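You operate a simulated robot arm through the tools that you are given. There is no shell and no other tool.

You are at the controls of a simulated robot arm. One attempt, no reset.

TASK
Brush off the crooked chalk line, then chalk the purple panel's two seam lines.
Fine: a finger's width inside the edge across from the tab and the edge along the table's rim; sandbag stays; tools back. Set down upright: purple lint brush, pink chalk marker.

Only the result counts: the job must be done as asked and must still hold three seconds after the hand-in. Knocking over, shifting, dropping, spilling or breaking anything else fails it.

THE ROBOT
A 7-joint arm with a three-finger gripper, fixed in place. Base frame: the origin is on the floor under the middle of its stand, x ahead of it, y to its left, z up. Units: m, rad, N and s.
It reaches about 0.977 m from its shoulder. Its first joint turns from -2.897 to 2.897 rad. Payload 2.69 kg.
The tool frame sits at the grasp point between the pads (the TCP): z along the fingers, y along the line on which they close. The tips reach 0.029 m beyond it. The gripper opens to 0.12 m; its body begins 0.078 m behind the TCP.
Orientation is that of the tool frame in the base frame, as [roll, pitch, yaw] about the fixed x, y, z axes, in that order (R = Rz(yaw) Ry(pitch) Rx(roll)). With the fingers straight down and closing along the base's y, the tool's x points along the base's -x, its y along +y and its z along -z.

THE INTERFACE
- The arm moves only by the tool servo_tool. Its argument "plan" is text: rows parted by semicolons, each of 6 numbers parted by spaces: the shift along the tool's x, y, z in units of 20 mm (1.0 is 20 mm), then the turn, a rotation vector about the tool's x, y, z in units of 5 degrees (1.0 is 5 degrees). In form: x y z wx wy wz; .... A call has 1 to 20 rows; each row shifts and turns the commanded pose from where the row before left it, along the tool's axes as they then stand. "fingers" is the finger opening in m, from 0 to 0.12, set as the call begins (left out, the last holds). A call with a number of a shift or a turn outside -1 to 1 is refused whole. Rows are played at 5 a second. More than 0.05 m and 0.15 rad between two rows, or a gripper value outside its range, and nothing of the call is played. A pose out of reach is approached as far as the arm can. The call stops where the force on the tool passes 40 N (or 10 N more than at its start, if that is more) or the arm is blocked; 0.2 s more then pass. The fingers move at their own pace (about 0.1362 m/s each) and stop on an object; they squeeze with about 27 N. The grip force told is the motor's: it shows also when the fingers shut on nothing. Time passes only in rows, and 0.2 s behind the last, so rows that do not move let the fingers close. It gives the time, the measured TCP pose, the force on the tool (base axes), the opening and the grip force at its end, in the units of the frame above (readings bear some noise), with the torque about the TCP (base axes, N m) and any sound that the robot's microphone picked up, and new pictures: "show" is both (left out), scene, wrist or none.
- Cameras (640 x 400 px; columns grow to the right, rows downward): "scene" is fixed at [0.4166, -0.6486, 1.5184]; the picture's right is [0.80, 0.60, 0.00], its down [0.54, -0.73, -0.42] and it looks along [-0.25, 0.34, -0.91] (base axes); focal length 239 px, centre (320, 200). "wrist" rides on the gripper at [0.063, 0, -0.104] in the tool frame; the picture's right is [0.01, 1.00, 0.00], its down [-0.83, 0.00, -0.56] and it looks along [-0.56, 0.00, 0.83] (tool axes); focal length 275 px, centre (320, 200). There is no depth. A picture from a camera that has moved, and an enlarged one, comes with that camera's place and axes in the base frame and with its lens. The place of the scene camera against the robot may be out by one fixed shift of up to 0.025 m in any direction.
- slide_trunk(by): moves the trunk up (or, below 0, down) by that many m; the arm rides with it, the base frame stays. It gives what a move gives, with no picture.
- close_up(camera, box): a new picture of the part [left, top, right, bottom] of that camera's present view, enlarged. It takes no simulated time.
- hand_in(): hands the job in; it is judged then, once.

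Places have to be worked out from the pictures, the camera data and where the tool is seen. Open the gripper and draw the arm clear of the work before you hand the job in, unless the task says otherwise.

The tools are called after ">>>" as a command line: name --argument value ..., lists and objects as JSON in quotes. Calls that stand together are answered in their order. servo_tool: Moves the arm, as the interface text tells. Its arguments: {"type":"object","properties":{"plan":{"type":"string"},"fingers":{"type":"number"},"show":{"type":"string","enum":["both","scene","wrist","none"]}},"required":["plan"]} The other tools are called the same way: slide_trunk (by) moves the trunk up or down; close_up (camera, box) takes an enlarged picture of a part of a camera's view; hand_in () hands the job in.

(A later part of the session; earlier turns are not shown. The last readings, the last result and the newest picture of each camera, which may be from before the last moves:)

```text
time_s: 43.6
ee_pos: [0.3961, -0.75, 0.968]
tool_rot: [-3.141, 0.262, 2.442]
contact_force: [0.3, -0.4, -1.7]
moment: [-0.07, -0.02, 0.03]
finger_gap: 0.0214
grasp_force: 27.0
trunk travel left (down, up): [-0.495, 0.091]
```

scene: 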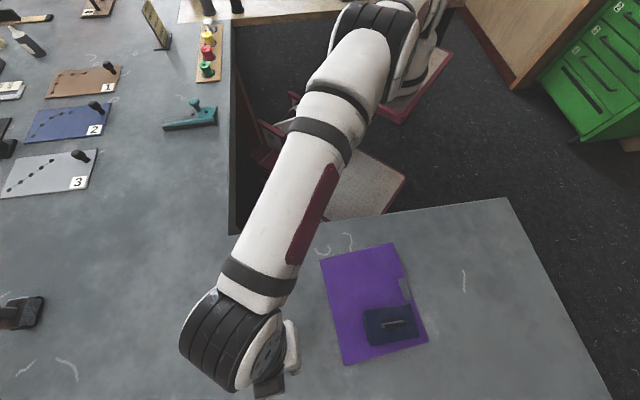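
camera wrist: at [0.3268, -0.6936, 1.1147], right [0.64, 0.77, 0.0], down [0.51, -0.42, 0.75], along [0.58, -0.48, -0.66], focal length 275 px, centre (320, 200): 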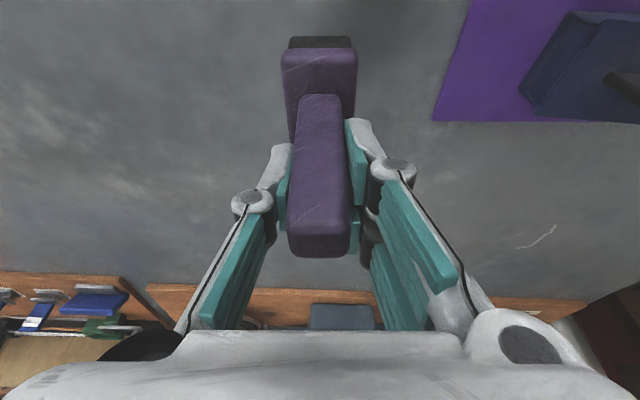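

>>> servo_tool --plan "0.013 0 0.0483 0 0 0; 0 0 0 0 0 0" --show "none"

>>> servo_tool --plan "0.013 0 0.0483 0 0 0; 0 0 0 0 0 0" --show "none"

```text
time_s: 44.2
ee_pos: [0.3963, -0.7491, 0.967]
tool_rot: [-3.14, 0.262, 2.443]
contact_force: [0.2, -0.1, -1.0]
moment: [-0.02, -0.03, 0.0]
finger_gap: 0.0212
grasp_force: 27.0
trunk travel left (down, up): [-0.495, 0.091]
```

```text
time_s: 44.8
ee_pos: [0.3967, -0.7509, 0.9669]
tool_rot: [-3.14, 0.262, 2.444]
contact_force: [0.3, -0.2, -1.2]
moment: [-0.03, -0.04, -0.02]
finger_gap: 0.0214
grasp_force: 27.3
trunk travel left (down, up): [-0.495, 0.091]
```

>>> servo_tool --plan "0.013 0 0.0483 0 0 0; 0 0 0 0 0 0" --show "none"

>>> servo_tool --plan "0.0065 0 0.0242 0 0 0; 0 0 0 0 0 0" --show "none"

```text
time_s: 45.4
ee_pos: [0.3953, -0.7501, 0.9657]
tool_rot: [3.141, 0.263, 2.441]
contact_force: [0.6, 0.4, -1.6]
moment: [-0.01, -0.01, 0.01]
finger_gap: 0.0216
grasp_force: 27.1
trunk travel left (down, up): [-0.495, 0.091]
```

```text
time_s: 46.0
ee_pos: [0.3958, -0.7501, 0.9662]
tool_rot: [-3.139, 0.263, 2.444]
contact_force: [-0.5, 0.2, 0.9]
moment: [-0.01, 0.05, 0.0]
finger_gap: 0.0212
grasp_force: 27.2
trunk travel left (down, up): [-0.495, 0.091]
```

Light contact shows the brush is standing on the table. I'm opening the fingers and then raising the hand straight up.

>>> servo_tool --plan "0 0 0 0 0 0; 0 0 0 0 0 0; 0 0 0 0 0 0; 0 0 0 0 0 0" --fingers 0.12

>>> servo_tool --plan "-0.195 0 -0.724 0 0 0; -0.195 0 -0.724 0 0 0; -0.195 0 -0.724 0 0 0; -0.195 0 -0.724 0 0 0; -0.195 0 -0.724 0 0 0; -0.195 0 -0.724 0 0 0; 0 0 0 0 0 0"

```text
time_s: 47.0
ee_pos: [0.3957, -0.7515, 0.9651]
tool_rot: [-3.138, 0.262, 2.443]
contact_force: [0.2, 0.2, -0.1]
moment: [0.04, -0.01, 0.01]
finger_gap: 0.1199
grasp_force: 0.0
trunk travel left (down, up): [-0.495, 0.091]
camera wrist: at [0.3279, -0.6932, 1.0501], right [0.64, 0.77, 0.0], down [0.51, -0.42, 0.75], along [0.58, -0.48, -0.66], focal length 275 px, centre (320, 200)
```

scene: 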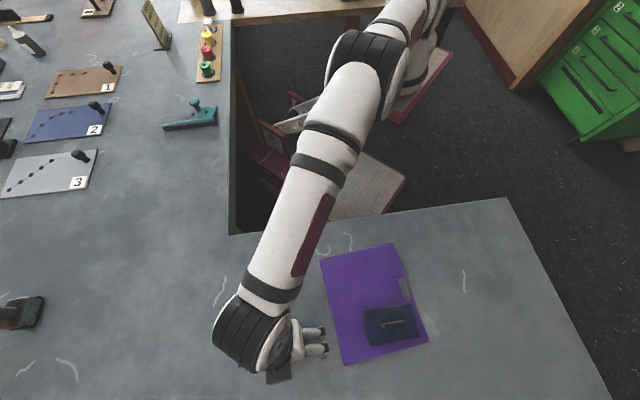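
wrist: 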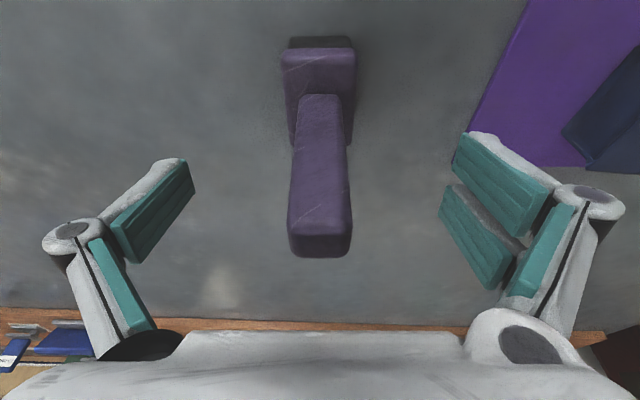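

```text
time_s: 48.6
ee_pos: [0.3975, -0.7491, 1.0568]
tool_rot: [-3.14, 0.262, 2.446]
contact_force: [0.3, 0.7, -0.3]
moment: [0.0, 0.0, -0.03]
finger_gap: 0.12
grasp_force: 0.1
trunk travel left (down, up): [-0.495, 0.091]
camera wrist: at [0.3286, -0.6929, 1.1411], right [0.64, 0.77, 0.0], down [0.51, -0.42, 0.75], along [0.58, -0.48, -0.66], focal length 275 px, centre (320, 200)
```

scene: 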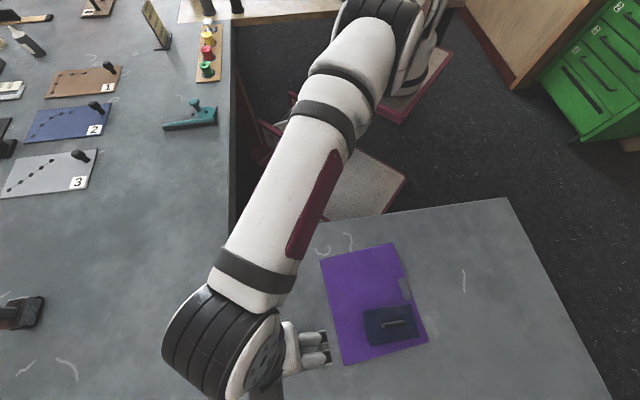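
wrist: 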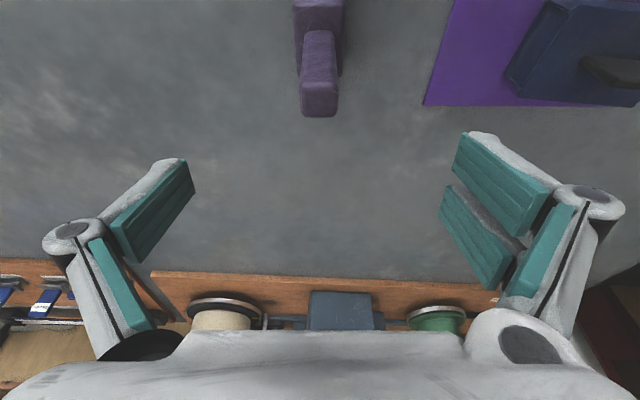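

The brush stands upright where it was. I'm moving over to the marker and turning about 9.5° to match its faces.

>>> servo_tool --plan "0.891 0.047 -0.308 0 0 0; 0.891 0.047 -0.308 0 0 0; 0.891 0.047 -0.308 0 0 0; 0.891 0.047 -0.308 0 0 0; 0.891 0.047 -0.308 0 0 0; 0.891 0.047 -0.308 0 0 0; 0.891 0.047 -0.308 0 0 0; 0.891 0.047 -0.308 0 0 0; 0.891 0.047 -0.308 0 0 0; 0.891 0.047 -0.308 0 0 0; 0 0 0 0.247 0 0.917; 0 0 0 0.247 0 0.917; 0 0 0 0 0 0"

>>> close_up --camera "wrist" --box '[220, 0, 420, 180]'

>>> close_up --camera "scene" --box '[240, 280, 340, 380]'

```text
time_s: 51.4
ee_pos: [0.2571, -0.6215, 1.0688]
tool_rot: [-3.14, 0.263, 2.279]
contact_force: [-0.3, -0.2, 0.3]
moment: [0.03, -0.01, 0.01]
finger_gap: 0.1198
grasp_force: 0.0
trunk travel left (down, up): [-0.495, 0.091]
camera wrist: at [0.2003, -0.5548, 1.1538], right [0.76, 0.65, 0.0], down [0.43, -0.5, 0.75], along [0.49, -0.57, -0.66], focal length 275 px, centre (320, 200)
```

scene: 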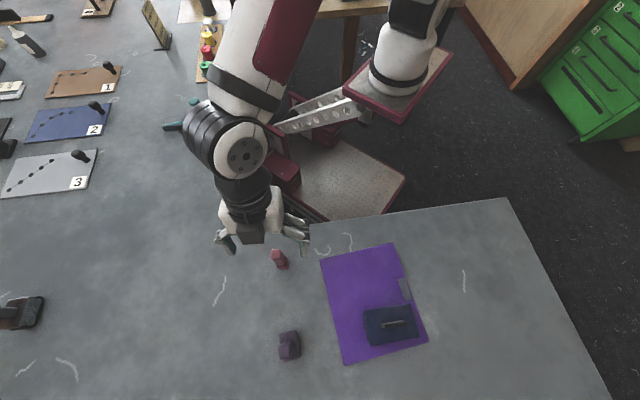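
wrist: 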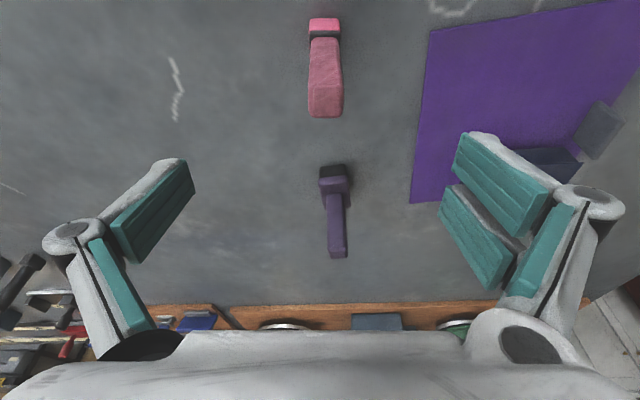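

```text
2.22 times, centred on (320, 90) of wrist
camera zoom: at [0.2003, -0.5548, 1.1538], right [0.76, 0.65, 0.0], down [0.43, -0.5, 0.75], along [0.49, -0.57, -0.66], focal length 612 px, centre (320, 444)
```

zoom: 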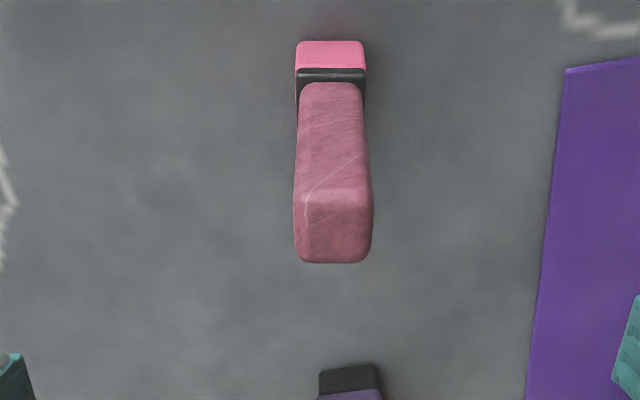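

```text
4.00 times, centred on (290, 330) of scene
camera zoom: at [0.4166, -0.6486, 1.5184], right [0.8, 0.6, 0.0], down [0.54, -0.73, -0.42], along [-0.25, 0.34, -0.91], focal length 955 px, centre (440, -320)
```

zoom: 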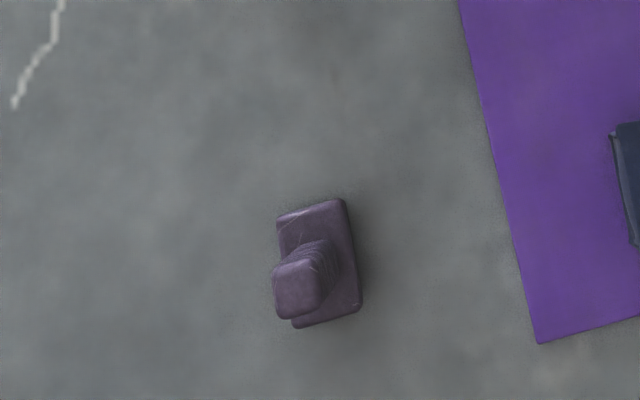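

The marker's faces are square to the gripper, and its centre sits about 4 mm forward and 4 mm right of the TCP. I'm aligning and descending around it.

>>> servo_tool --plan "-0.193 0.2 0.052 0 0 0; 0.2255 0 0.837 0 0 0; 0.2255 0 0.837 0 0 0; 0.2255 0 0.837 0 0 0; 0.2255 0 0.837 0 0 0; 0.2255 0 0.837 0 0 0; 0.2255 0 0.837 0 0 0; 0 0 0 0 0 0; 0 0 0 0 0 0"

>>> close_up --camera "wrist" --box '[240, 60, 400, 270]'

```text
time_s: 53.4
ee_pos: [0.2627, -0.6237, 0.9645]
tool_rot: [-3.138, 0.263, 2.278]
contact_force: [0.0, 0.3, -0.5]
moment: [0.02, 0.01, -0.04]
finger_gap: 0.1201
grasp_force: 0.1
trunk travel left (down, up): [-0.495, 0.091]
camera wrist: at [0.2048, -0.5558, 1.0497], right [0.76, 0.65, 0.0], down [0.43, -0.5, 0.75], along [0.49, -0.57, -0.66], focal length 275 px, centre (320, 200)
```

scene: 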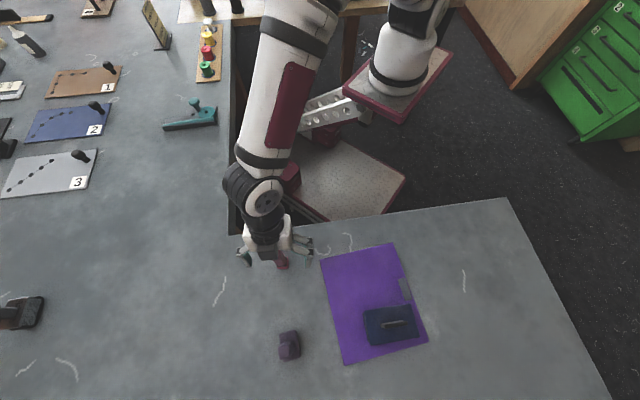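
wrist: 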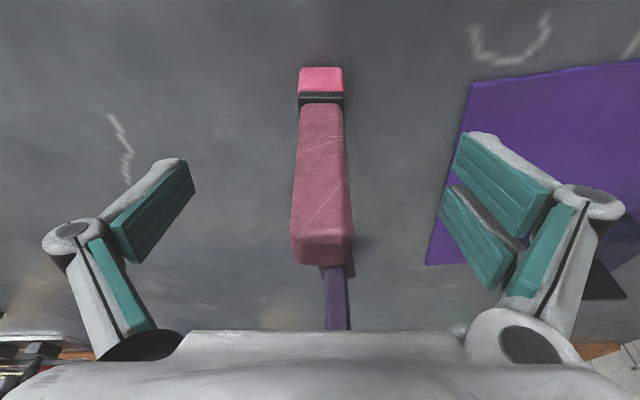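

```text
1.90 times, centred on (320, 165) of wrist
camera zoom: at [0.2048, -0.5558, 1.0497], right [0.76, 0.65, 0.0], down [0.43, -0.5, 0.75], along [0.49, -0.57, -0.66], focal length 524 px, centre (320, 267)
```

zoom: 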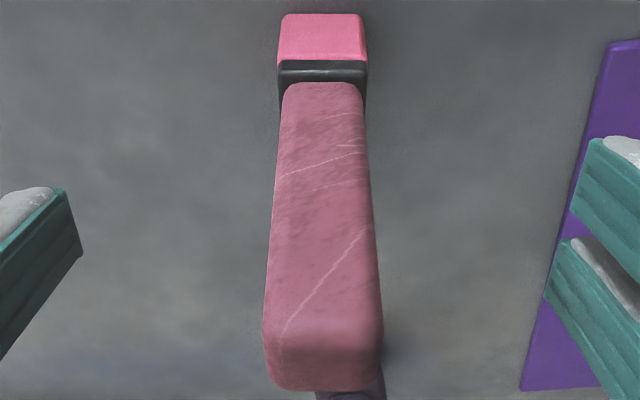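

The marker is centred between the fingers. Closing on it now.

>>> servo_tool --plan "0 0 0 0 0 0; 0 0 0 0 0 0; 0 0 0 0 0 0; 0 0 0 0 0 0; 0 0 0 0 0 0" --fingers 0 --show "wrist"

```text
time_s: 54.6
ee_pos: [0.2626, -0.6231, 0.9654]
tool_rot: [-3.141, 0.263, 2.278]
contact_force: [-0.1, 0.0, 2.5]
moment: [-0.03, 0.0, 0.0]
finger_gap: 0.0214
grasp_force: 27.0
trunk travel left (down, up): [-0.495, 0.091]
camera wrist: at [0.2047, -0.5558, 1.05], right [0.76, 0.65, 0.0], down [0.43, -0.5, 0.75], along [0.49, -0.57, -0.66], focal length 275 px, centre (320, 200)
```

wrist: 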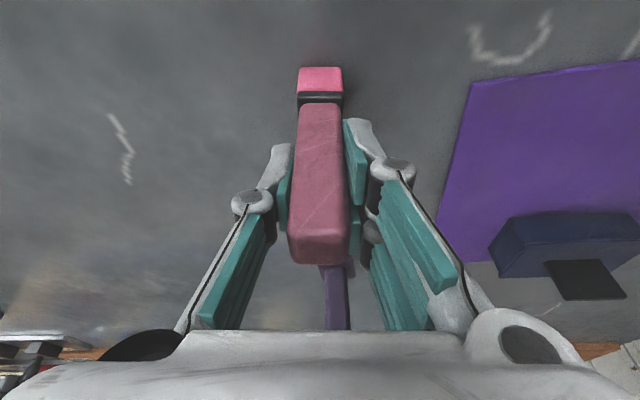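

The marker is gripped at TCP (0.2626, -0.6231, 0.965), which I'll use as its return pose. I'm lifting it and carrying it over the left seam for a short test stroke.

>>> servo_tool --plan "-0.217 0 -0.805 0 0 0; -0.217 0 -0.805 0 0 0; -0.217 0 -0.805 0 0 0; -0.549 0.8046 0.1479 0 0 0; -0.549 0.8046 0.1479 0 0 0; -0.549 0.8046 0.1479 0 0 0; -0.549 0.8046 0.1479 0 0 0; -0.549 0.8046 0.1479 0 0 0; -0.549 0.8046 0.1479 0 0 0; -0.549 0.8046 0.1479 0 0 0; -0.549 0.8046 0.1479 0 0 0; 0 0 0 0 0 0; 0 0 0 0 0 0"

>>> close_up --camera "wrist" --box '[160, 0, 480, 200]'

>>> close_up --camera "scene" --box '[300, 230, 440, 370]'

```text
time_s: 57.4
ee_pos: [0.4199, -0.6083, 1.0156]
tool_rot: [-3.14, 0.263, 2.278]
contact_force: [0.2, 0.6, -1.8]
moment: [-0.01, 0.0, 0.02]
finger_gap: 0.0211
grasp_force: 27.3
trunk travel left (down, up): [-0.495, 0.091]
camera wrist: at [0.3621, -0.5409, 1.101], right [0.76, 0.65, 0.0], down [0.43, -0.5, 0.75], along [0.49, -0.57, -0.66], focal length 275 px, centre (320, 200)
```

scene: 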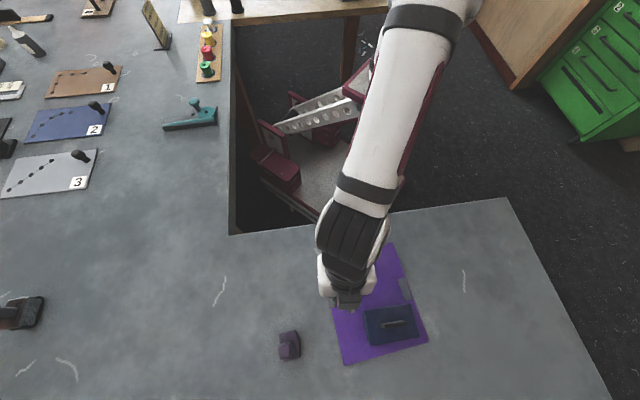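
wrist: 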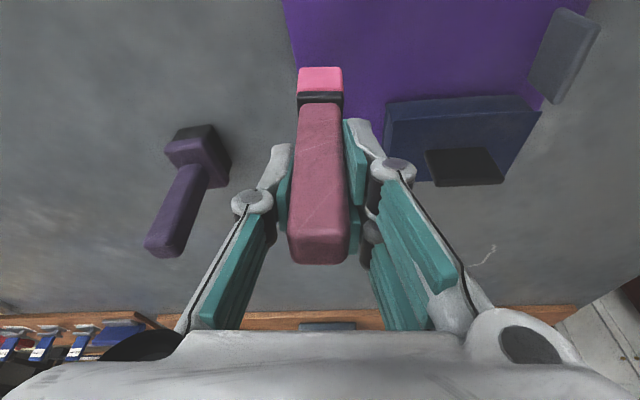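

```text
2.00 times, centred on (320, 100) of wrist
camera zoom: at [0.3621, -0.5409, 1.101], right [0.76, 0.65, 0.0], down [0.43, -0.5, 0.75], along [0.49, -0.57, -0.66], focal length 551 px, centre (320, 400)
```

zoom: 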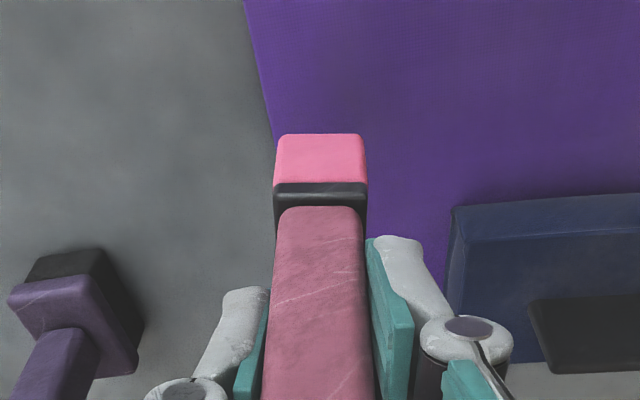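

```text
2.86 times, centred on (370, 300) of scene
camera zoom: at [0.4166, -0.6486, 1.5184], right [0.8, 0.6, 0.0], down [0.54, -0.73, -0.42], along [-0.25, 0.34, -0.91], focal length 682 px, centre (177, -86)
```

zoom: 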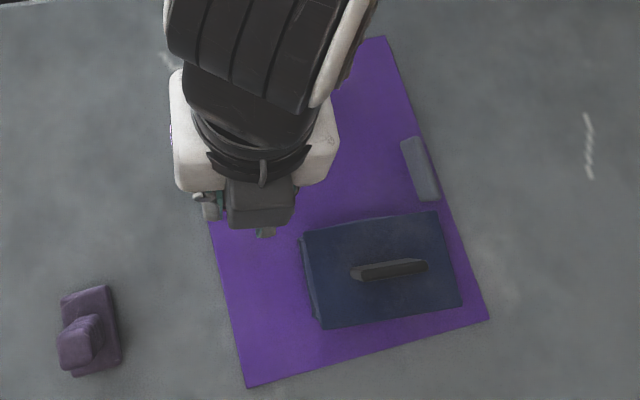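

I'm lowering to just above the panel to check the tip against the panel's left edge before touching.

>>> servo_tool --plan "0.1863 0 0.692 0 0 0; 0.1863 0 0.692 0 0 0; 0.1863 0 0.692 0 0 0; 0 0 0 0 0 0; 0 0 0 0 0 0" --show "wrist"

>>> close_up --camera "wrist" --box '[220, 0, 420, 125]'

```text
time_s: 58.6
ee_pos: [0.4198, -0.6087, 0.9708]
tool_rot: [-3.14, 0.262, 2.279]
contact_force: [-0.4, -0.2, -1.0]
moment: [0.01, 0.01, 0.02]
finger_gap: 0.0212
grasp_force: 27.1
trunk travel left (down, up): [-0.495, 0.091]
camera wrist: at [0.3616, -0.5408, 1.057], right [0.76, 0.65, 0.0], down [0.43, -0.5, 0.75], along [0.49, -0.57, -0.66], focal length 275 px, centre (320, 200)
```

wrist: 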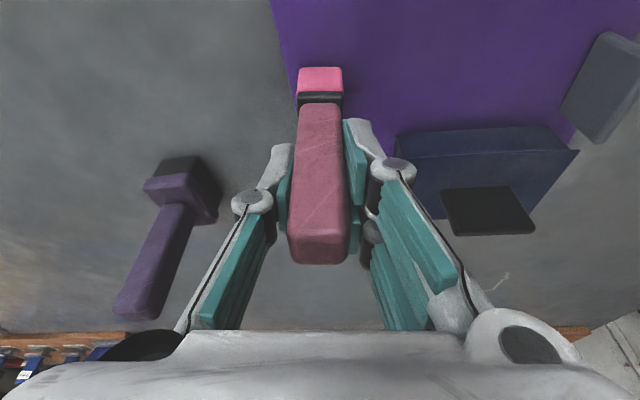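

```text
3.20 times, centred on (320, 62) of wrist
camera zoom: at [0.3616, -0.5408, 1.057], right [0.76, 0.65, 0.0], down [0.43, -0.5, 0.75], along [0.49, -0.57, -0.66], focal length 881 px, centre (320, 640)
```

zoom: 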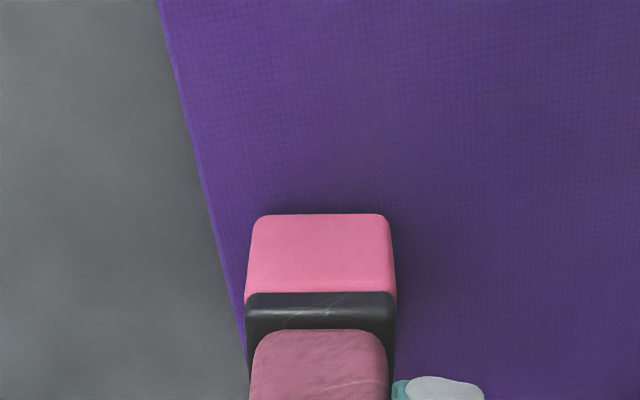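

The tip centre measures about 19.5 mm inside the left edge, which is a finger's width. I'm lowering in 1 mm steps to touch.

>>> servo_tool --plan "0.013 0 0.0483 0 0 0; 0.013 0 0.0483 0 0 0; 0 0 0 0 0 0" --show "none"

>>> servo_tool --plan "0.013 0 0.0483 0 0 0; 0 0 0 0 0 0" --show "none"

```text
time_s: 59.4
ee_pos: [0.4205, -0.6077, 0.9699]
tool_rot: [3.141, 0.263, 2.278]
contact_force: [-1.3, 2.3, 6.2]
moment: [0.12, 0.23, -0.03]
finger_gap: 0.0211
grasp_force: 26.9
trunk travel left (down, up): [-0.495, 0.091]
```

```text
time_s: 60.0
ee_pos: [0.4203, -0.6081, 0.97]
tool_rot: [-3.14, 0.266, 2.278]
contact_force: [-1.2, 2.6, 17.7]
moment: [0.23, 0.2, 0.02]
finger_gap: 0.0214
grasp_force: 27.7
trunk travel left (down, up): [-0.495, 0.091]
```

>>> servo_tool --plan "-0.0091 0 -0.0338 0 0 0; 0 0 0 0 0 0" --show "none"

>>> servo_tool --plan "-0.2383 0.04 0.064 0 0 0; -0.2383 0.04 0.064 0 0 0; -0.2383 0.04 0.064 0 0 0; -0.2383 0.04 0.064 0 0 0; 0 0 0 0 0 0"

>>> close_up --camera "wrist" --box '[220, 0, 420, 125]'

```text
time_s: 60.6
ee_pos: [0.4191, -0.6081, 0.9692]
tool_rot: [-3.14, 0.264, 2.279]
contact_force: [0.7, -1.4, 13.6]
moment: [-0.16, 0.03, -0.02]
finger_gap: 0.0215
grasp_force: 26.8
trunk travel left (down, up): [-0.495, 0.091]
```

```text
time_s: 61.8
ee_pos: [0.4351, -0.6219, 0.9689]
tool_rot: [-3.138, 0.263, 2.28]
contact_force: [-2.9, 1.4, 11.1]
moment: [0.15, 0.21, -0.01]
finger_gap: 0.0213
grasp_force: 27.0
trunk travel left (down, up): [-0.495, 0.091]
camera wrist: at [0.3774, -0.554, 1.0543], right [0.76, 0.65, 0.0], down [0.43, -0.5, 0.75], along [0.49, -0.57, -0.66], focal length 275 px, centre (320, 200)
```

scene: 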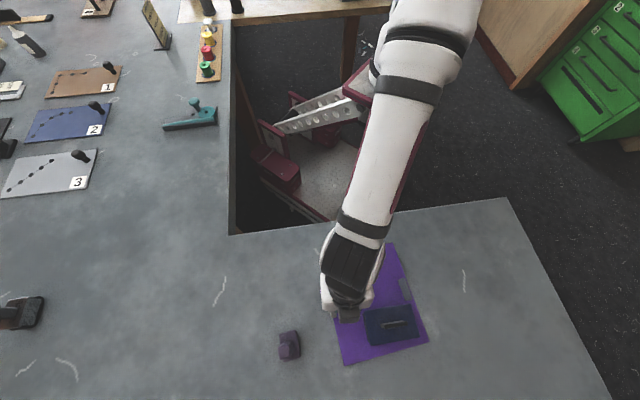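
wrist: 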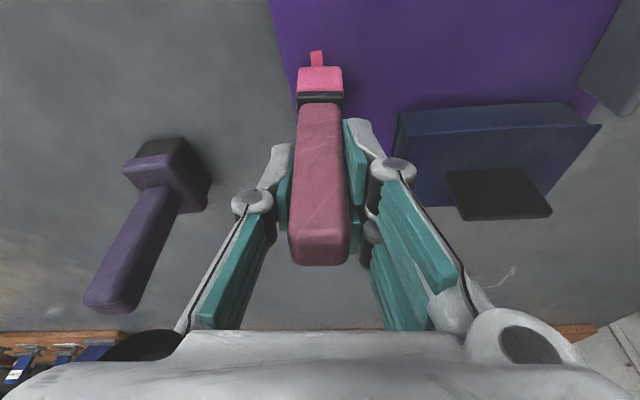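

```text
3.20 times, centred on (320, 62) of wrist
camera zoom: at [0.3774, -0.554, 1.0543], right [0.76, 0.65, 0.0], down [0.43, -0.5, 0.75], along [0.49, -0.57, -0.66], focal length 881 px, centre (320, 640)
```

zoom: 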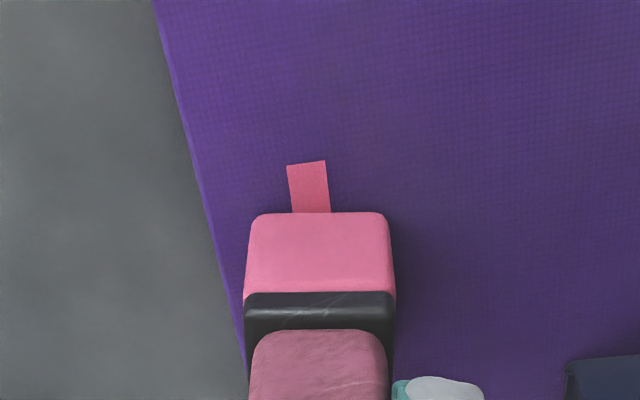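

The marker leaves a clean pink strip about 6.5 mm wide, centred about 20 mm inside the left edge and parallel to it. I'm continuing this seam toward the far edge.

>>> servo_tool --plan "-0.3813 0.064 0.1024 0 0 0; -0.3813 0.064 0.1024 0 0 0; -0.3813 0.064 0.1024 0 0 0; -0.3813 0.064 0.1024 0 0 0; -0.3813 0.064 0.1024 0 0 0; -0.3813 0.064 0.1024 0 0 0; 0 0 0 0 0 0" --show "wrist"

>>> close_up --camera "wrist" --box '[220, 0, 420, 125]'

```text
time_s: 63.4
ee_pos: [0.4732, -0.6528, 0.9702]
tool_rot: [-3.139, 0.263, 2.28]
contact_force: [-1.3, 1.1, 4.4]
moment: [0.05, 0.04, -0.02]
finger_gap: 0.0215
grasp_force: 26.3
trunk travel left (down, up): [-0.495, 0.091]
camera wrist: at [0.4147, -0.5849, 1.0544], right [0.76, 0.65, 0.0], down [0.43, -0.5, 0.75], along [0.49, -0.57, -0.66], focal length 275 px, centre (320, 200)
```

wrist: 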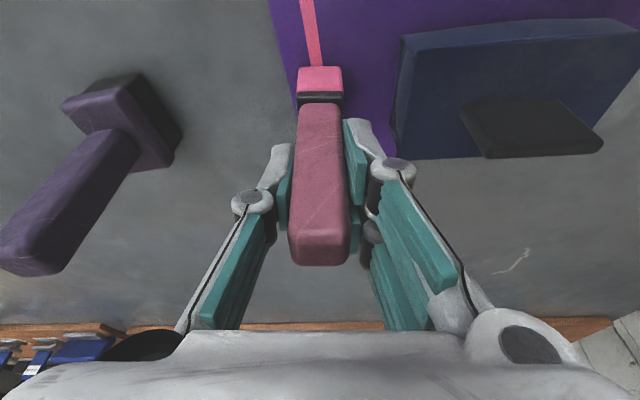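

```text
3.20 times, centred on (320, 62) of wrist
camera zoom: at [0.4147, -0.5849, 1.0544], right [0.76, 0.65, 0.0], down [0.43, -0.5, 0.75], along [0.49, -0.57, -0.66], focal length 881 px, centre (320, 640)
```

zoom: 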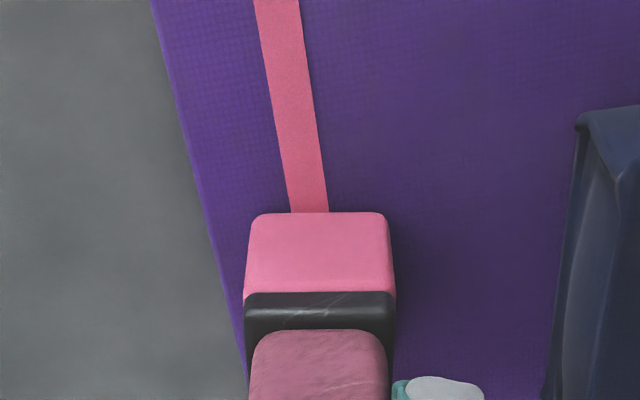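

The line is straight and stays about 19–20 mm inside the edge; the far panel edge is about 68 mm ahead of the tip. I'm adding slight down-pressure and drawing another 57 mm, which stops about 1 cm short of the edge.

>>> servo_tool --plan "-0.3895 0.0656 0.1098 0 0 0; -0.3895 0.0656 0.1098 0 0 0; -0.3895 0.0656 0.1098 0 0 0; -0.3895 0.0656 0.1098 0 0 0; -0.3895 0.0656 0.1098 0 0 0; -0.3895 0.0656 0.1098 0 0 0; -0.3895 0.0656 0.1098 0 0 0; 0 0 0 0 0 0"

>>> close_up --camera "wrist" --box '[220, 0, 420, 125]'

>>> close_up --camera "scene" --box '[300, 230, 440, 370]'

```text
time_s: 65.2
ee_pos: [0.5167, -0.6901, 0.9684]
tool_rot: [-3.14, 0.264, 2.277]
contact_force: [-0.5, -0.6, 5.9]
moment: [-0.05, 0.06, 0.01]
finger_gap: 0.0214
grasp_force: 27.0
trunk travel left (down, up): [-0.495, 0.091]
camera wrist: at [0.4585, -0.622, 1.0542], right [0.76, 0.65, 0.0], down [0.43, -0.5, 0.75], along [0.49, -0.57, -0.66], focal length 275 px, centre (320, 200)
```

scene: 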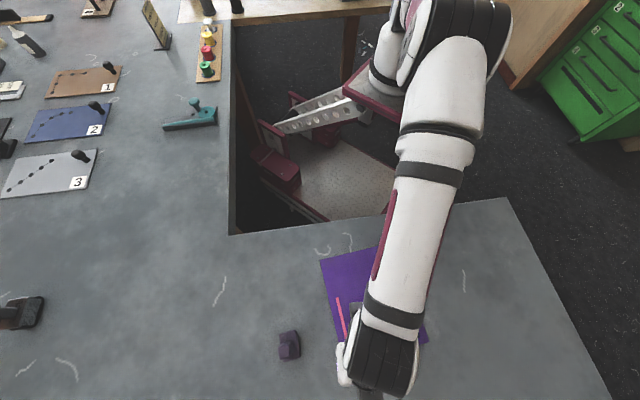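
wrist: 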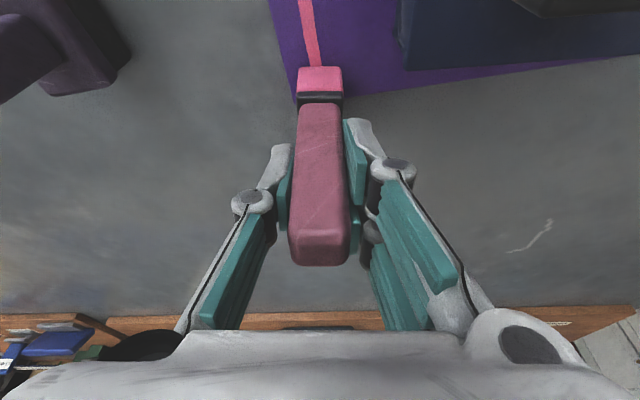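

```text
3.20 times, centred on (320, 62) of wrist
camera zoom: at [0.4585, -0.622, 1.0542], right [0.76, 0.65, 0.0], down [0.43, -0.5, 0.75], along [0.49, -0.57, -0.66], focal length 881 px, centre (320, 640)
```

zoom: 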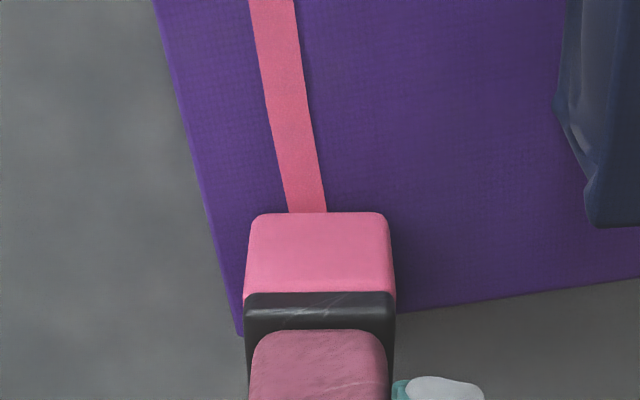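

```text
2.86 times, centred on (370, 300) of scene
camera zoom: at [0.4166, -0.6486, 1.5184], right [0.8, 0.6, 0.0], down [0.54, -0.73, -0.42], along [-0.25, 0.34, -0.91], focal length 682 px, centre (177, -86)
```

zoom: 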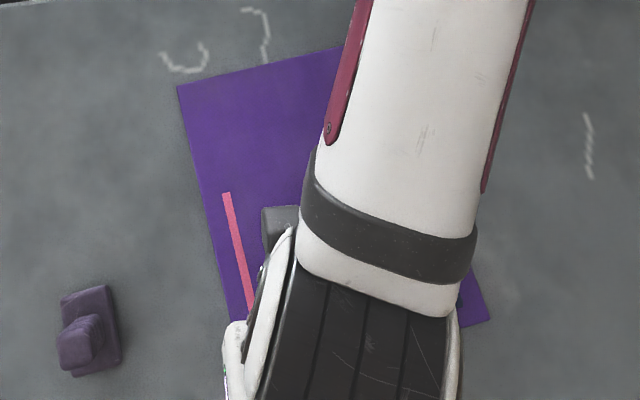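

The near end of the stroke is about 9.4 mm from the far edge, which is good. I'm lifting slightly and moving back to overlap the start of the test mark, ready to draw the other half toward the rim edge.

>>> servo_tool --plan "-0.156 0 -0.579 0 0 0; 0 0 0 0 0 0; 0.8306 -0.1394 -0.2236 0 0 0; 0.8306 -0.1394 -0.2236 0 0 0; 0.8306 -0.1394 -0.2236 0 0 0; 0.8306 -0.1394 -0.2236 0 0 0; 0.8306 -0.1394 -0.2236 0 0 0; 0.8306 -0.1394 -0.2236 0 0 0; 0.8306 -0.1394 -0.2236 0 0 0; 0 0 0 0 0 0; 0 0 0 0 0 0" --show "wrist"

>>> close_up --camera "wrist" --box '[220, 0, 420, 125]'

```text
time_s: 67.6
ee_pos: [0.4236, -0.6097, 0.9813]
tool_rot: [-3.14, 0.263, 2.28]
contact_force: [0.5, 0.3, -0.8]
moment: [-0.01, 0.03, 0.0]
finger_gap: 0.0214
grasp_force: 27.1
trunk travel left (down, up): [-0.495, 0.091]
camera wrist: at [0.3655, -0.5425, 1.0659], right [0.76, 0.65, 0.0], down [0.43, -0.5, 0.75], along [0.49, -0.57, -0.66], focal length 275 px, centre (320, 200)
```

wrist: 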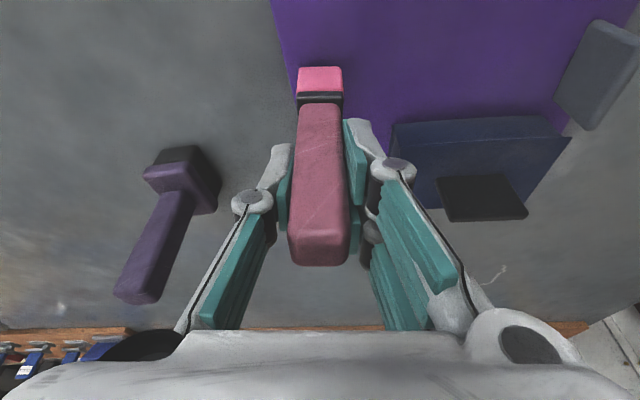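

```text
3.20 times, centred on (320, 62) of wrist
camera zoom: at [0.3655, -0.5425, 1.0659], right [0.76, 0.65, 0.0], down [0.43, -0.5, 0.75], along [0.49, -0.57, -0.66], focal length 881 px, centre (320, 640)
```

zoom: 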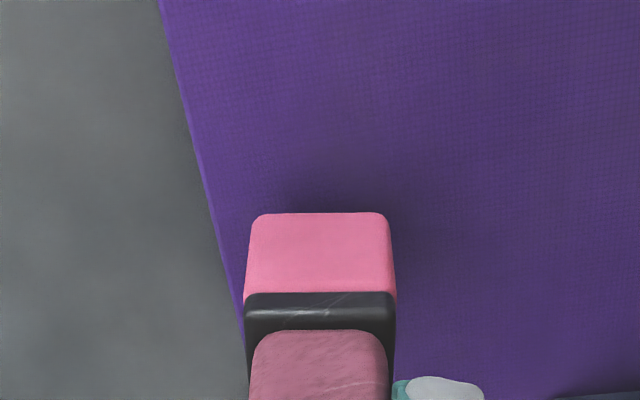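

>>> close_up --camera "wrist" --box '[260, 40, 360, 110]'

```text
5.71 times, centred on (310, 75) of wrist
camera zoom: at [0.3655, -0.5425, 1.0659], right [0.76, 0.65, 0.0], down [0.43, -0.5, 0.75], along [0.49, -0.57, -0.66], focal length 1573 px, centre (377, 914)
```

zoom: 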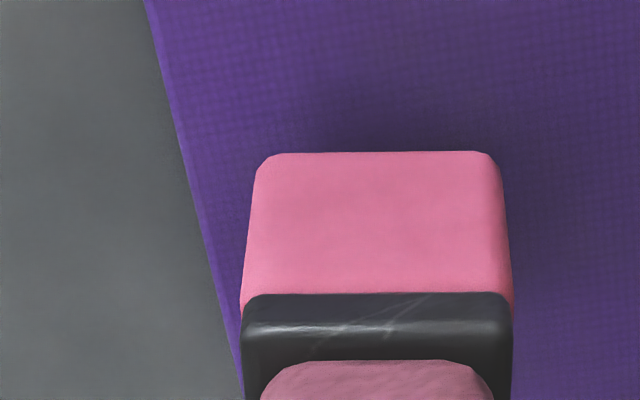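

The tip lines up with the existing line within about 1 mm. I'm lowering back to light contact.

>>> servo_tool --plan "0.067 0 0.2486 0 0 0; 0.067 0 0.2486 0 0 0; 0 0 0 0 0 0" --show "none"

>>> servo_tool --plan "0.0065 0 0.0242 0 0 0; 0 0 0 0 0 0" --show "none"

```text
time_s: 68.4
ee_pos: [0.4235, -0.6109, 0.9701]
tool_rot: [-3.139, 0.263, 2.277]
contact_force: [0.1, 0.3, -1.4]
moment: [-0.02, 0.0, 0.01]
finger_gap: 0.0213
grasp_force: 26.8
trunk travel left (down, up): [-0.495, 0.091]
```

```text
time_s: 69.0
ee_pos: [0.4237, -0.61, 0.9698]
tool_rot: [-3.139, 0.263, 2.278]
contact_force: [-0.6, 0.4, -1.1]
moment: [-0.02, 0.01, -0.01]
finger_gap: 0.0215
grasp_force: 26.8
trunk travel left (down, up): [-0.495, 0.091]
```

>>> servo_tool --plan "0.0098 0 0.0362 0 0 0; 0 0 0 0 0 0" --show "none"

>>> servo_tool --plan "0.0065 0 0.0242 0 0 0; 0 0 0 0 0 0" --show "none"

```text
time_s: 69.6
ee_pos: [0.4243, -0.6101, 0.9689]
tool_rot: [-3.139, 0.263, 2.277]
contact_force: [-0.5, -0.1, -0.3]
moment: [-0.01, -0.02, -0.05]
finger_gap: 0.0213
grasp_force: 27.0
trunk travel left (down, up): [-0.495, 0.091]
```

```text
time_s: 70.2
ee_pos: [0.4234, -0.6105, 0.9683]
tool_rot: [-3.141, 0.263, 2.28]
contact_force: [0.0, 0.7, 4.3]
moment: [-0.08, -0.01, -0.01]
finger_gap: 0.0211
grasp_force: 27.1
trunk travel left (down, up): [-0.495, 0.091]
```

>>> servo_tool --plan "0.0052 0 0.0193 0 0 0; 0 0 0 0 0 0" --show "none"

>>> servo_tool --plan "0.3813 -0.064 -0.1024 0 0 0; 0.3813 -0.064 -0.1024 0 0 0; 0.3813 -0.064 -0.1024 0 0 0; 0.3813 -0.064 -0.1024 0 0 0; 0 0 0 0 0 0"

>>> close_up --camera "scene" --box '[300, 230, 440, 370]'

>>> close_up --camera "wrist" --box '[220, 0, 420, 125]'

```text
time_s: 70.8
ee_pos: [0.4238, -0.6109, 0.969]
tool_rot: [-3.14, 0.264, 2.279]
contact_force: [-0.2, 2.2, 10.1]
moment: [0.03, 0.03, 0.03]
finger_gap: 0.0212
grasp_force: 27.2
trunk travel left (down, up): [-0.495, 0.091]
```

```text
time_s: 72.0
ee_pos: [0.4004, -0.5908, 0.9682]
tool_rot: [-3.139, 0.266, 2.279]
contact_force: [6.0, -4.8, 18.7]
moment: [-0.42, -0.36, 0.0]
finger_gap: 0.0215
grasp_force: 27.3
trunk travel left (down, up): [-0.495, 0.091]
camera wrist: at [0.3418, -0.5234, 1.0537], right [0.76, 0.65, 0.0], down [0.43, -0.49, 0.75], along [0.49, -0.57, -0.66], focal length 275 px, centre (320, 200)
```

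scene: 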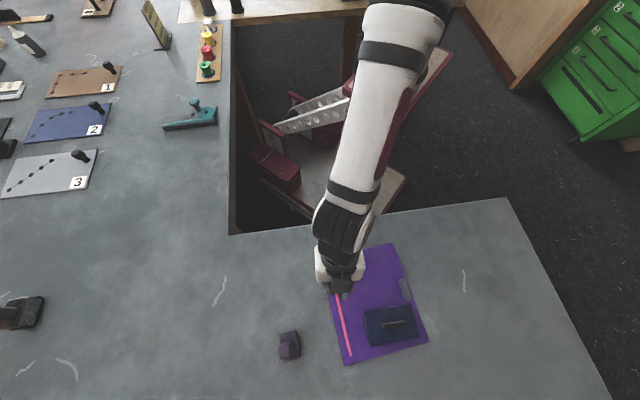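
wrist: 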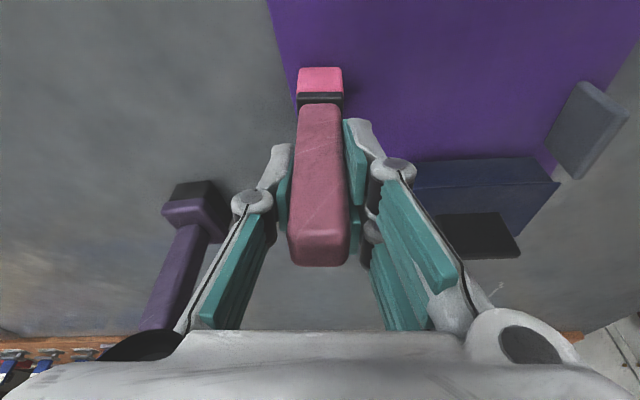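

```text
2.86 times, centred on (370, 300) of scene
camera zoom: at [0.4166, -0.6486, 1.5184], right [0.8, 0.6, 0.0], down [0.54, -0.73, -0.42], along [-0.25, 0.34, -0.91], focal length 682 px, centre (177, -86)
```

zoom: 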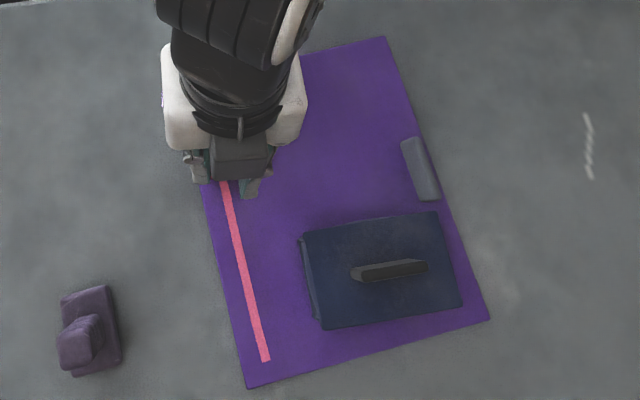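

```text
3.20 times, centred on (320, 62) of wrist
camera zoom: at [0.3418, -0.5234, 1.0537], right [0.76, 0.65, 0.0], down [0.43, -0.49, 0.75], along [0.49, -0.57, -0.66], focal length 881 px, centre (320, 640)
```

zoom: 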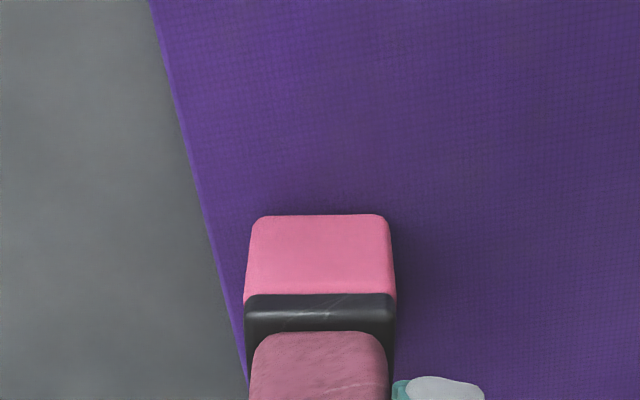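

>>> close_up --camera "scene" --box '[330, 320, 380, 370]'

```text
8.00 times, centred on (355, 345) of scene
camera zoom: at [0.4166, -0.6486, 1.5184], right [0.8, 0.6, 0.0], down [0.54, -0.73, -0.42], along [-0.25, 0.34, -0.91], focal length 1911 px, centre (40, -960)
```

zoom: 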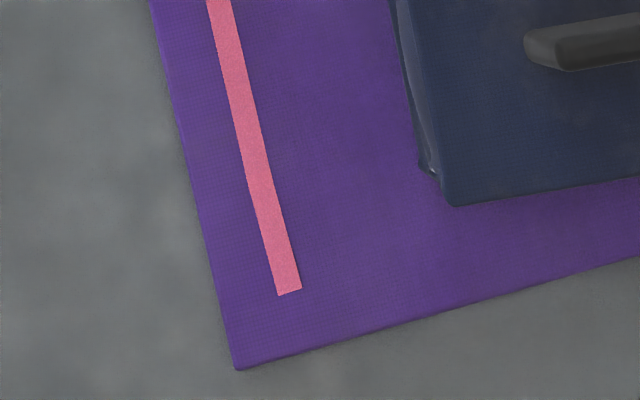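

The scene close-up shows the line 19.4 mm inside the left edge and ending about 14 mm short of the far edge, so I'll extend that end later. Dragging back is adding load (about 20 N), so I'm easing up slightly as I continue toward the rim edge.

>>> servo_tool --plan "0.3748 -0.064 -0.1265 0 0 0; 0.3800 -0.064 -0.1072 0 0 0; 0.3800 -0.064 -0.1072 0 0 0; 0.3800 -0.064 -0.1072 0 0 0; 0 0 0 0 0 0" --show "wrist"

>>> close_up --camera "wrist" --box '[220, 0, 420, 125]'

```text
time_s: 73.2
ee_pos: [0.3737, -0.5684, 0.968]
tool_rot: [-3.14, 0.263, 2.281]
contact_force: [2.6, -1.3, 13.1]
moment: [-0.15, -0.04, -0.02]
finger_gap: 0.0213
grasp_force: 26.8
trunk travel left (down, up): [-0.495, 0.091]
camera wrist: at [0.3161, -0.5011, 1.0534], right [0.76, 0.65, 0.0], down [0.43, -0.5, 0.75], along [0.49, -0.57, -0.66], focal length 275 px, centre (320, 200)
```

wrist: 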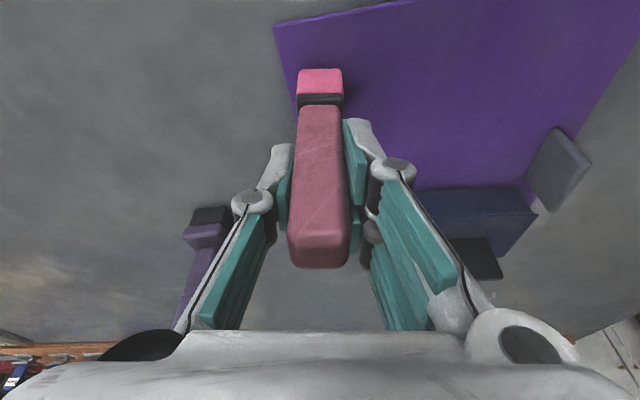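

```text
3.20 times, centred on (320, 62) of wrist
camera zoom: at [0.3161, -0.5011, 1.0534], right [0.76, 0.65, 0.0], down [0.43, -0.5, 0.75], along [0.49, -0.57, -0.66], focal length 881 px, centre (320, 640)
```

zoom: 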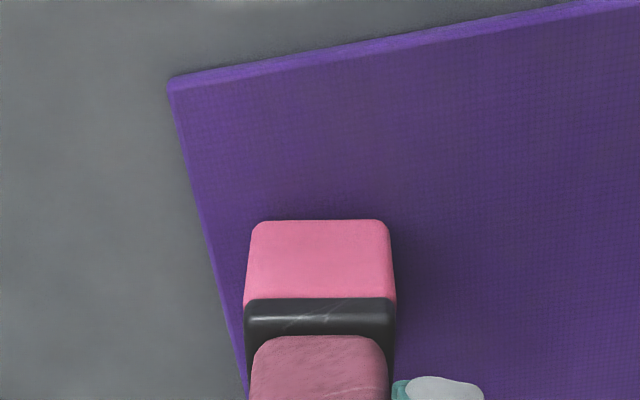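

The inset is still about 19.4 mm, and the rim-side edge is about 36 mm ahead of the tip. I'm drawing the final 27 mm, which leaves about 8–9 mm to the edge.

>>> servo_tool --plan "0.4275 -0.072 -0.1206 0 0 0; 0.4275 -0.072 -0.1206 0 0 0; 0.4275 -0.072 -0.1206 0 0 0; 0 0 0 0 0 0" --show "wrist"

>>> close_up --camera "wrist" --box '[220, 0, 420, 125]'

>>> close_up --camera "scene" --box '[300, 230, 440, 370]'

```text
time_s: 74.2
ee_pos: [0.3535, -0.5514, 0.9673]
tool_rot: [-3.138, 0.261, 2.278]
contact_force: [0.7, -0.5, 7.4]
moment: [0.04, 0.04, -0.01]
finger_gap: 0.0211
grasp_force: 27.1
trunk travel left (down, up): [-0.495, 0.091]
camera wrist: at [0.2953, -0.484, 1.0535], right [0.76, 0.65, 0.0], down [0.43, -0.5, 0.75], along [0.49, -0.57, -0.66], focal length 275 px, centre (320, 200)
```

wrist: 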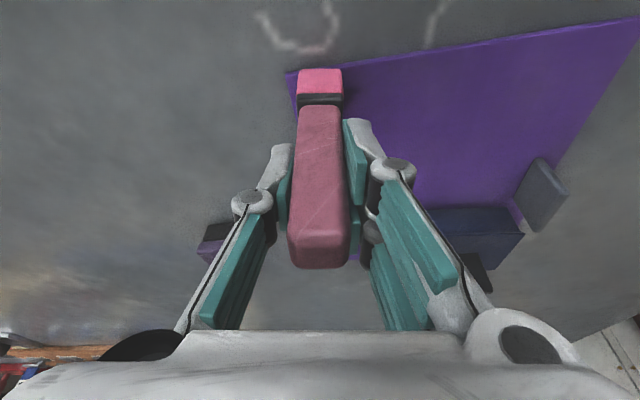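

```text
3.20 times, centred on (320, 62) of wrist
camera zoom: at [0.2953, -0.484, 1.0535], right [0.76, 0.65, 0.0], down [0.43, -0.5, 0.75], along [0.49, -0.57, -0.66], focal length 881 px, centre (320, 640)
```

zoom: 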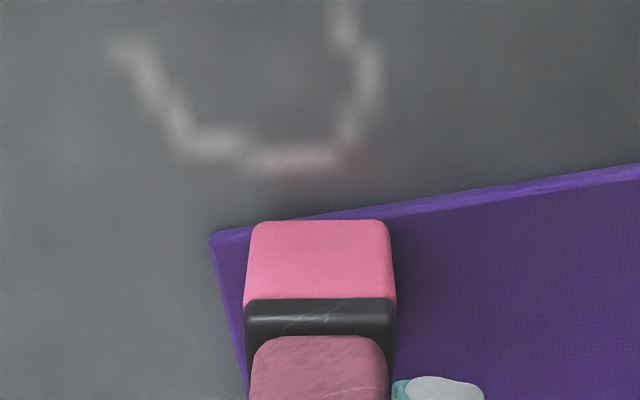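

```text
2.86 times, centred on (370, 300) of scene
camera zoom: at [0.4166, -0.6486, 1.5184], right [0.8, 0.6, 0.0], down [0.54, -0.73, -0.42], along [-0.25, 0.34, -0.91], focal length 682 px, centre (177, -86)
```

zoom: 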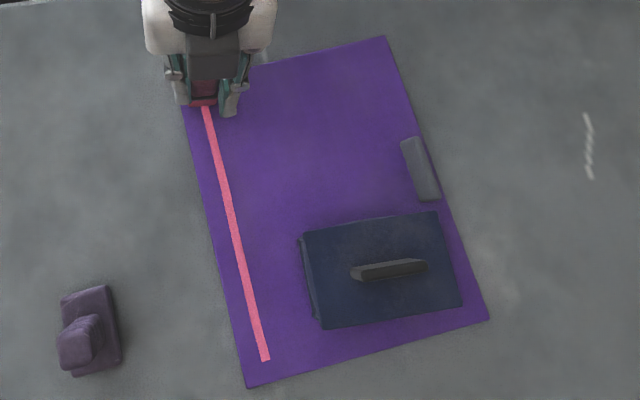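

Seam one now runs to about 8.6 mm from the rim edge. I'm lifting and moving to the start of the rim-side seam, 19.5 mm in from that edge.

>>> servo_tool --plan "-0.13 0 -0.4828 0 0 0; -0.6 -0.426 0.1616 0 0 0; 0 0 0 0 0 0; 0 0 0 0 0 0" --show "wrist"

>>> close_up --camera "wrist" --box '[220, 0, 420, 125]'

```text
time_s: 75.2
ee_pos: [0.3561, -0.5672, 0.9789]
tool_rot: [-3.14, 0.261, 2.278]
contact_force: [-0.8, 0.5, -1.0]
moment: [-0.02, 0.0, -0.01]
finger_gap: 0.0213
grasp_force: 26.9
trunk travel left (down, up): [-0.495, 0.091]
camera wrist: at [0.2978, -0.5, 1.0642], right [0.76, 0.65, 0.0], down [0.43, -0.5, 0.75], along [0.49, -0.57, -0.66], focal length 275 px, centre (320, 200)
```

wrist: 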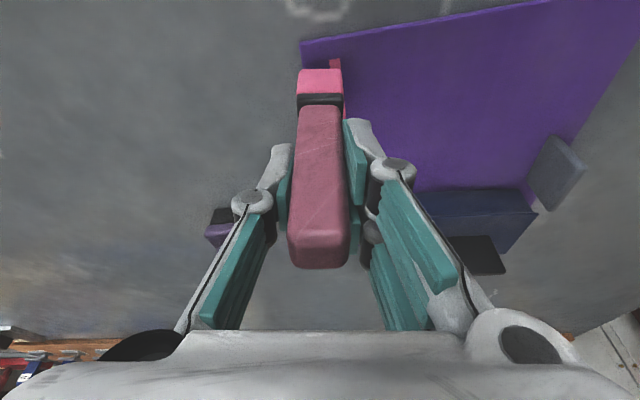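

```text
3.20 times, centred on (320, 62) of wrist
camera zoom: at [0.2978, -0.5, 1.0642], right [0.76, 0.65, 0.0], down [0.43, -0.5, 0.75], along [0.49, -0.57, -0.66], focal length 881 px, centre (320, 640)
```

zoom: 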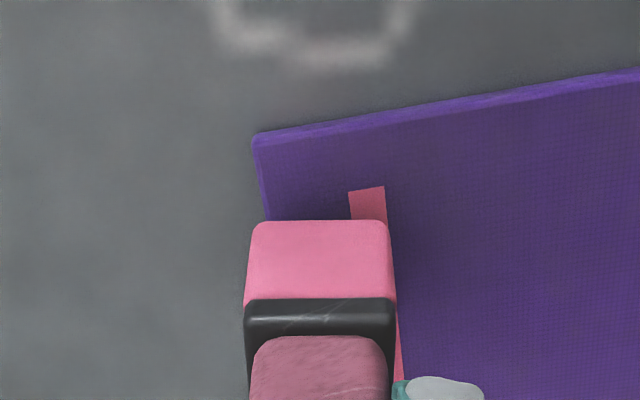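

From the corner, the tip is about 21 mm from the rim edge and 9 mm from the left edge. I'm trimming 1 mm toward the rim and lowering to contact.

>>> servo_tool --plan "0.0477 -0.008 -0.0128 0 0 0; 0.0585 0 0.2173 0 0 0; 0.0585 0 0.2173 0 0 0; 0 0 0 0 0 0" --show "none"

>>> servo_tool --plan "0.0065 0 0.0242 0 0 0; 0 0 0 0 0 0" --show "none"

```text
time_s: 76.2
ee_pos: [0.3549, -0.5663, 0.9703]
tool_rot: [-3.14, 0.262, 2.28]
contact_force: [0.3, 1.0, -0.8]
moment: [-0.02, -0.02, 0.0]
finger_gap: 0.0214
grasp_force: 27.0
trunk travel left (down, up): [-0.495, 0.091]
```

```text
time_s: 76.8
ee_pos: [0.3549, -0.5674, 0.9696]
tool_rot: [-3.14, 0.263, 2.279]
contact_force: [0.4, -0.2, -0.7]
moment: [0.03, -0.01, -0.01]
finger_gap: 0.0211
grasp_force: 26.9
trunk travel left (down, up): [-0.495, 0.091]
```

>>> servo_tool --plan "0.0098 0 0.0362 0 0 0; 0 0 0 0 0 0" --show "none"

>>> servo_tool --plan "0.0065 0 0.0242 0 0 0; 0 0 0 0 0 0" --show "none"

```text
time_s: 77.4
ee_pos: [0.3548, -0.5659, 0.9696]
tool_rot: [-3.139, 0.264, 2.277]
contact_force: [0.7, 0.3, -1.6]
moment: [-0.03, -0.01, -0.01]
finger_gap: 0.0214
grasp_force: 27.2
trunk travel left (down, up): [-0.495, 0.091]
```

```text
time_s: 78.0
ee_pos: [0.3551, -0.5665, 0.9689]
tool_rot: [-3.141, 0.264, 2.277]
contact_force: [0.6, -0.6, -1.5]
moment: [0.01, -0.04, 0.01]
finger_gap: 0.0212
grasp_force: 26.9
trunk travel left (down, up): [-0.495, 0.091]
```

>>> servo_tool --plan "0.0098 0 0.0362 0 0 0; 0 0 0 0 0 0" --show "none"

>>> servo_tool --plan "0.0065 0 0.0242 0 0 0; 0 0 0 0 0 0" --show "none"

```text
time_s: 78.6
ee_pos: [0.3551, -0.5662, 0.9679]
tool_rot: [-3.14, 0.265, 2.279]
contact_force: [-0.4, 0.5, 1.3]
moment: [0.02, 0.08, -0.01]
finger_gap: 0.0212
grasp_force: 26.5
trunk travel left (down, up): [-0.495, 0.091]
```

```text
time_s: 79.2
ee_pos: [0.3559, -0.5661, 0.9682]
tool_rot: [-3.14, 0.265, 2.279]
contact_force: [1.1, 0.1, 6.8]
moment: [0.09, 0.08, 0.01]
finger_gap: 0.0214
grasp_force: 27.2
trunk travel left (down, up): [-0.495, 0.091]
```

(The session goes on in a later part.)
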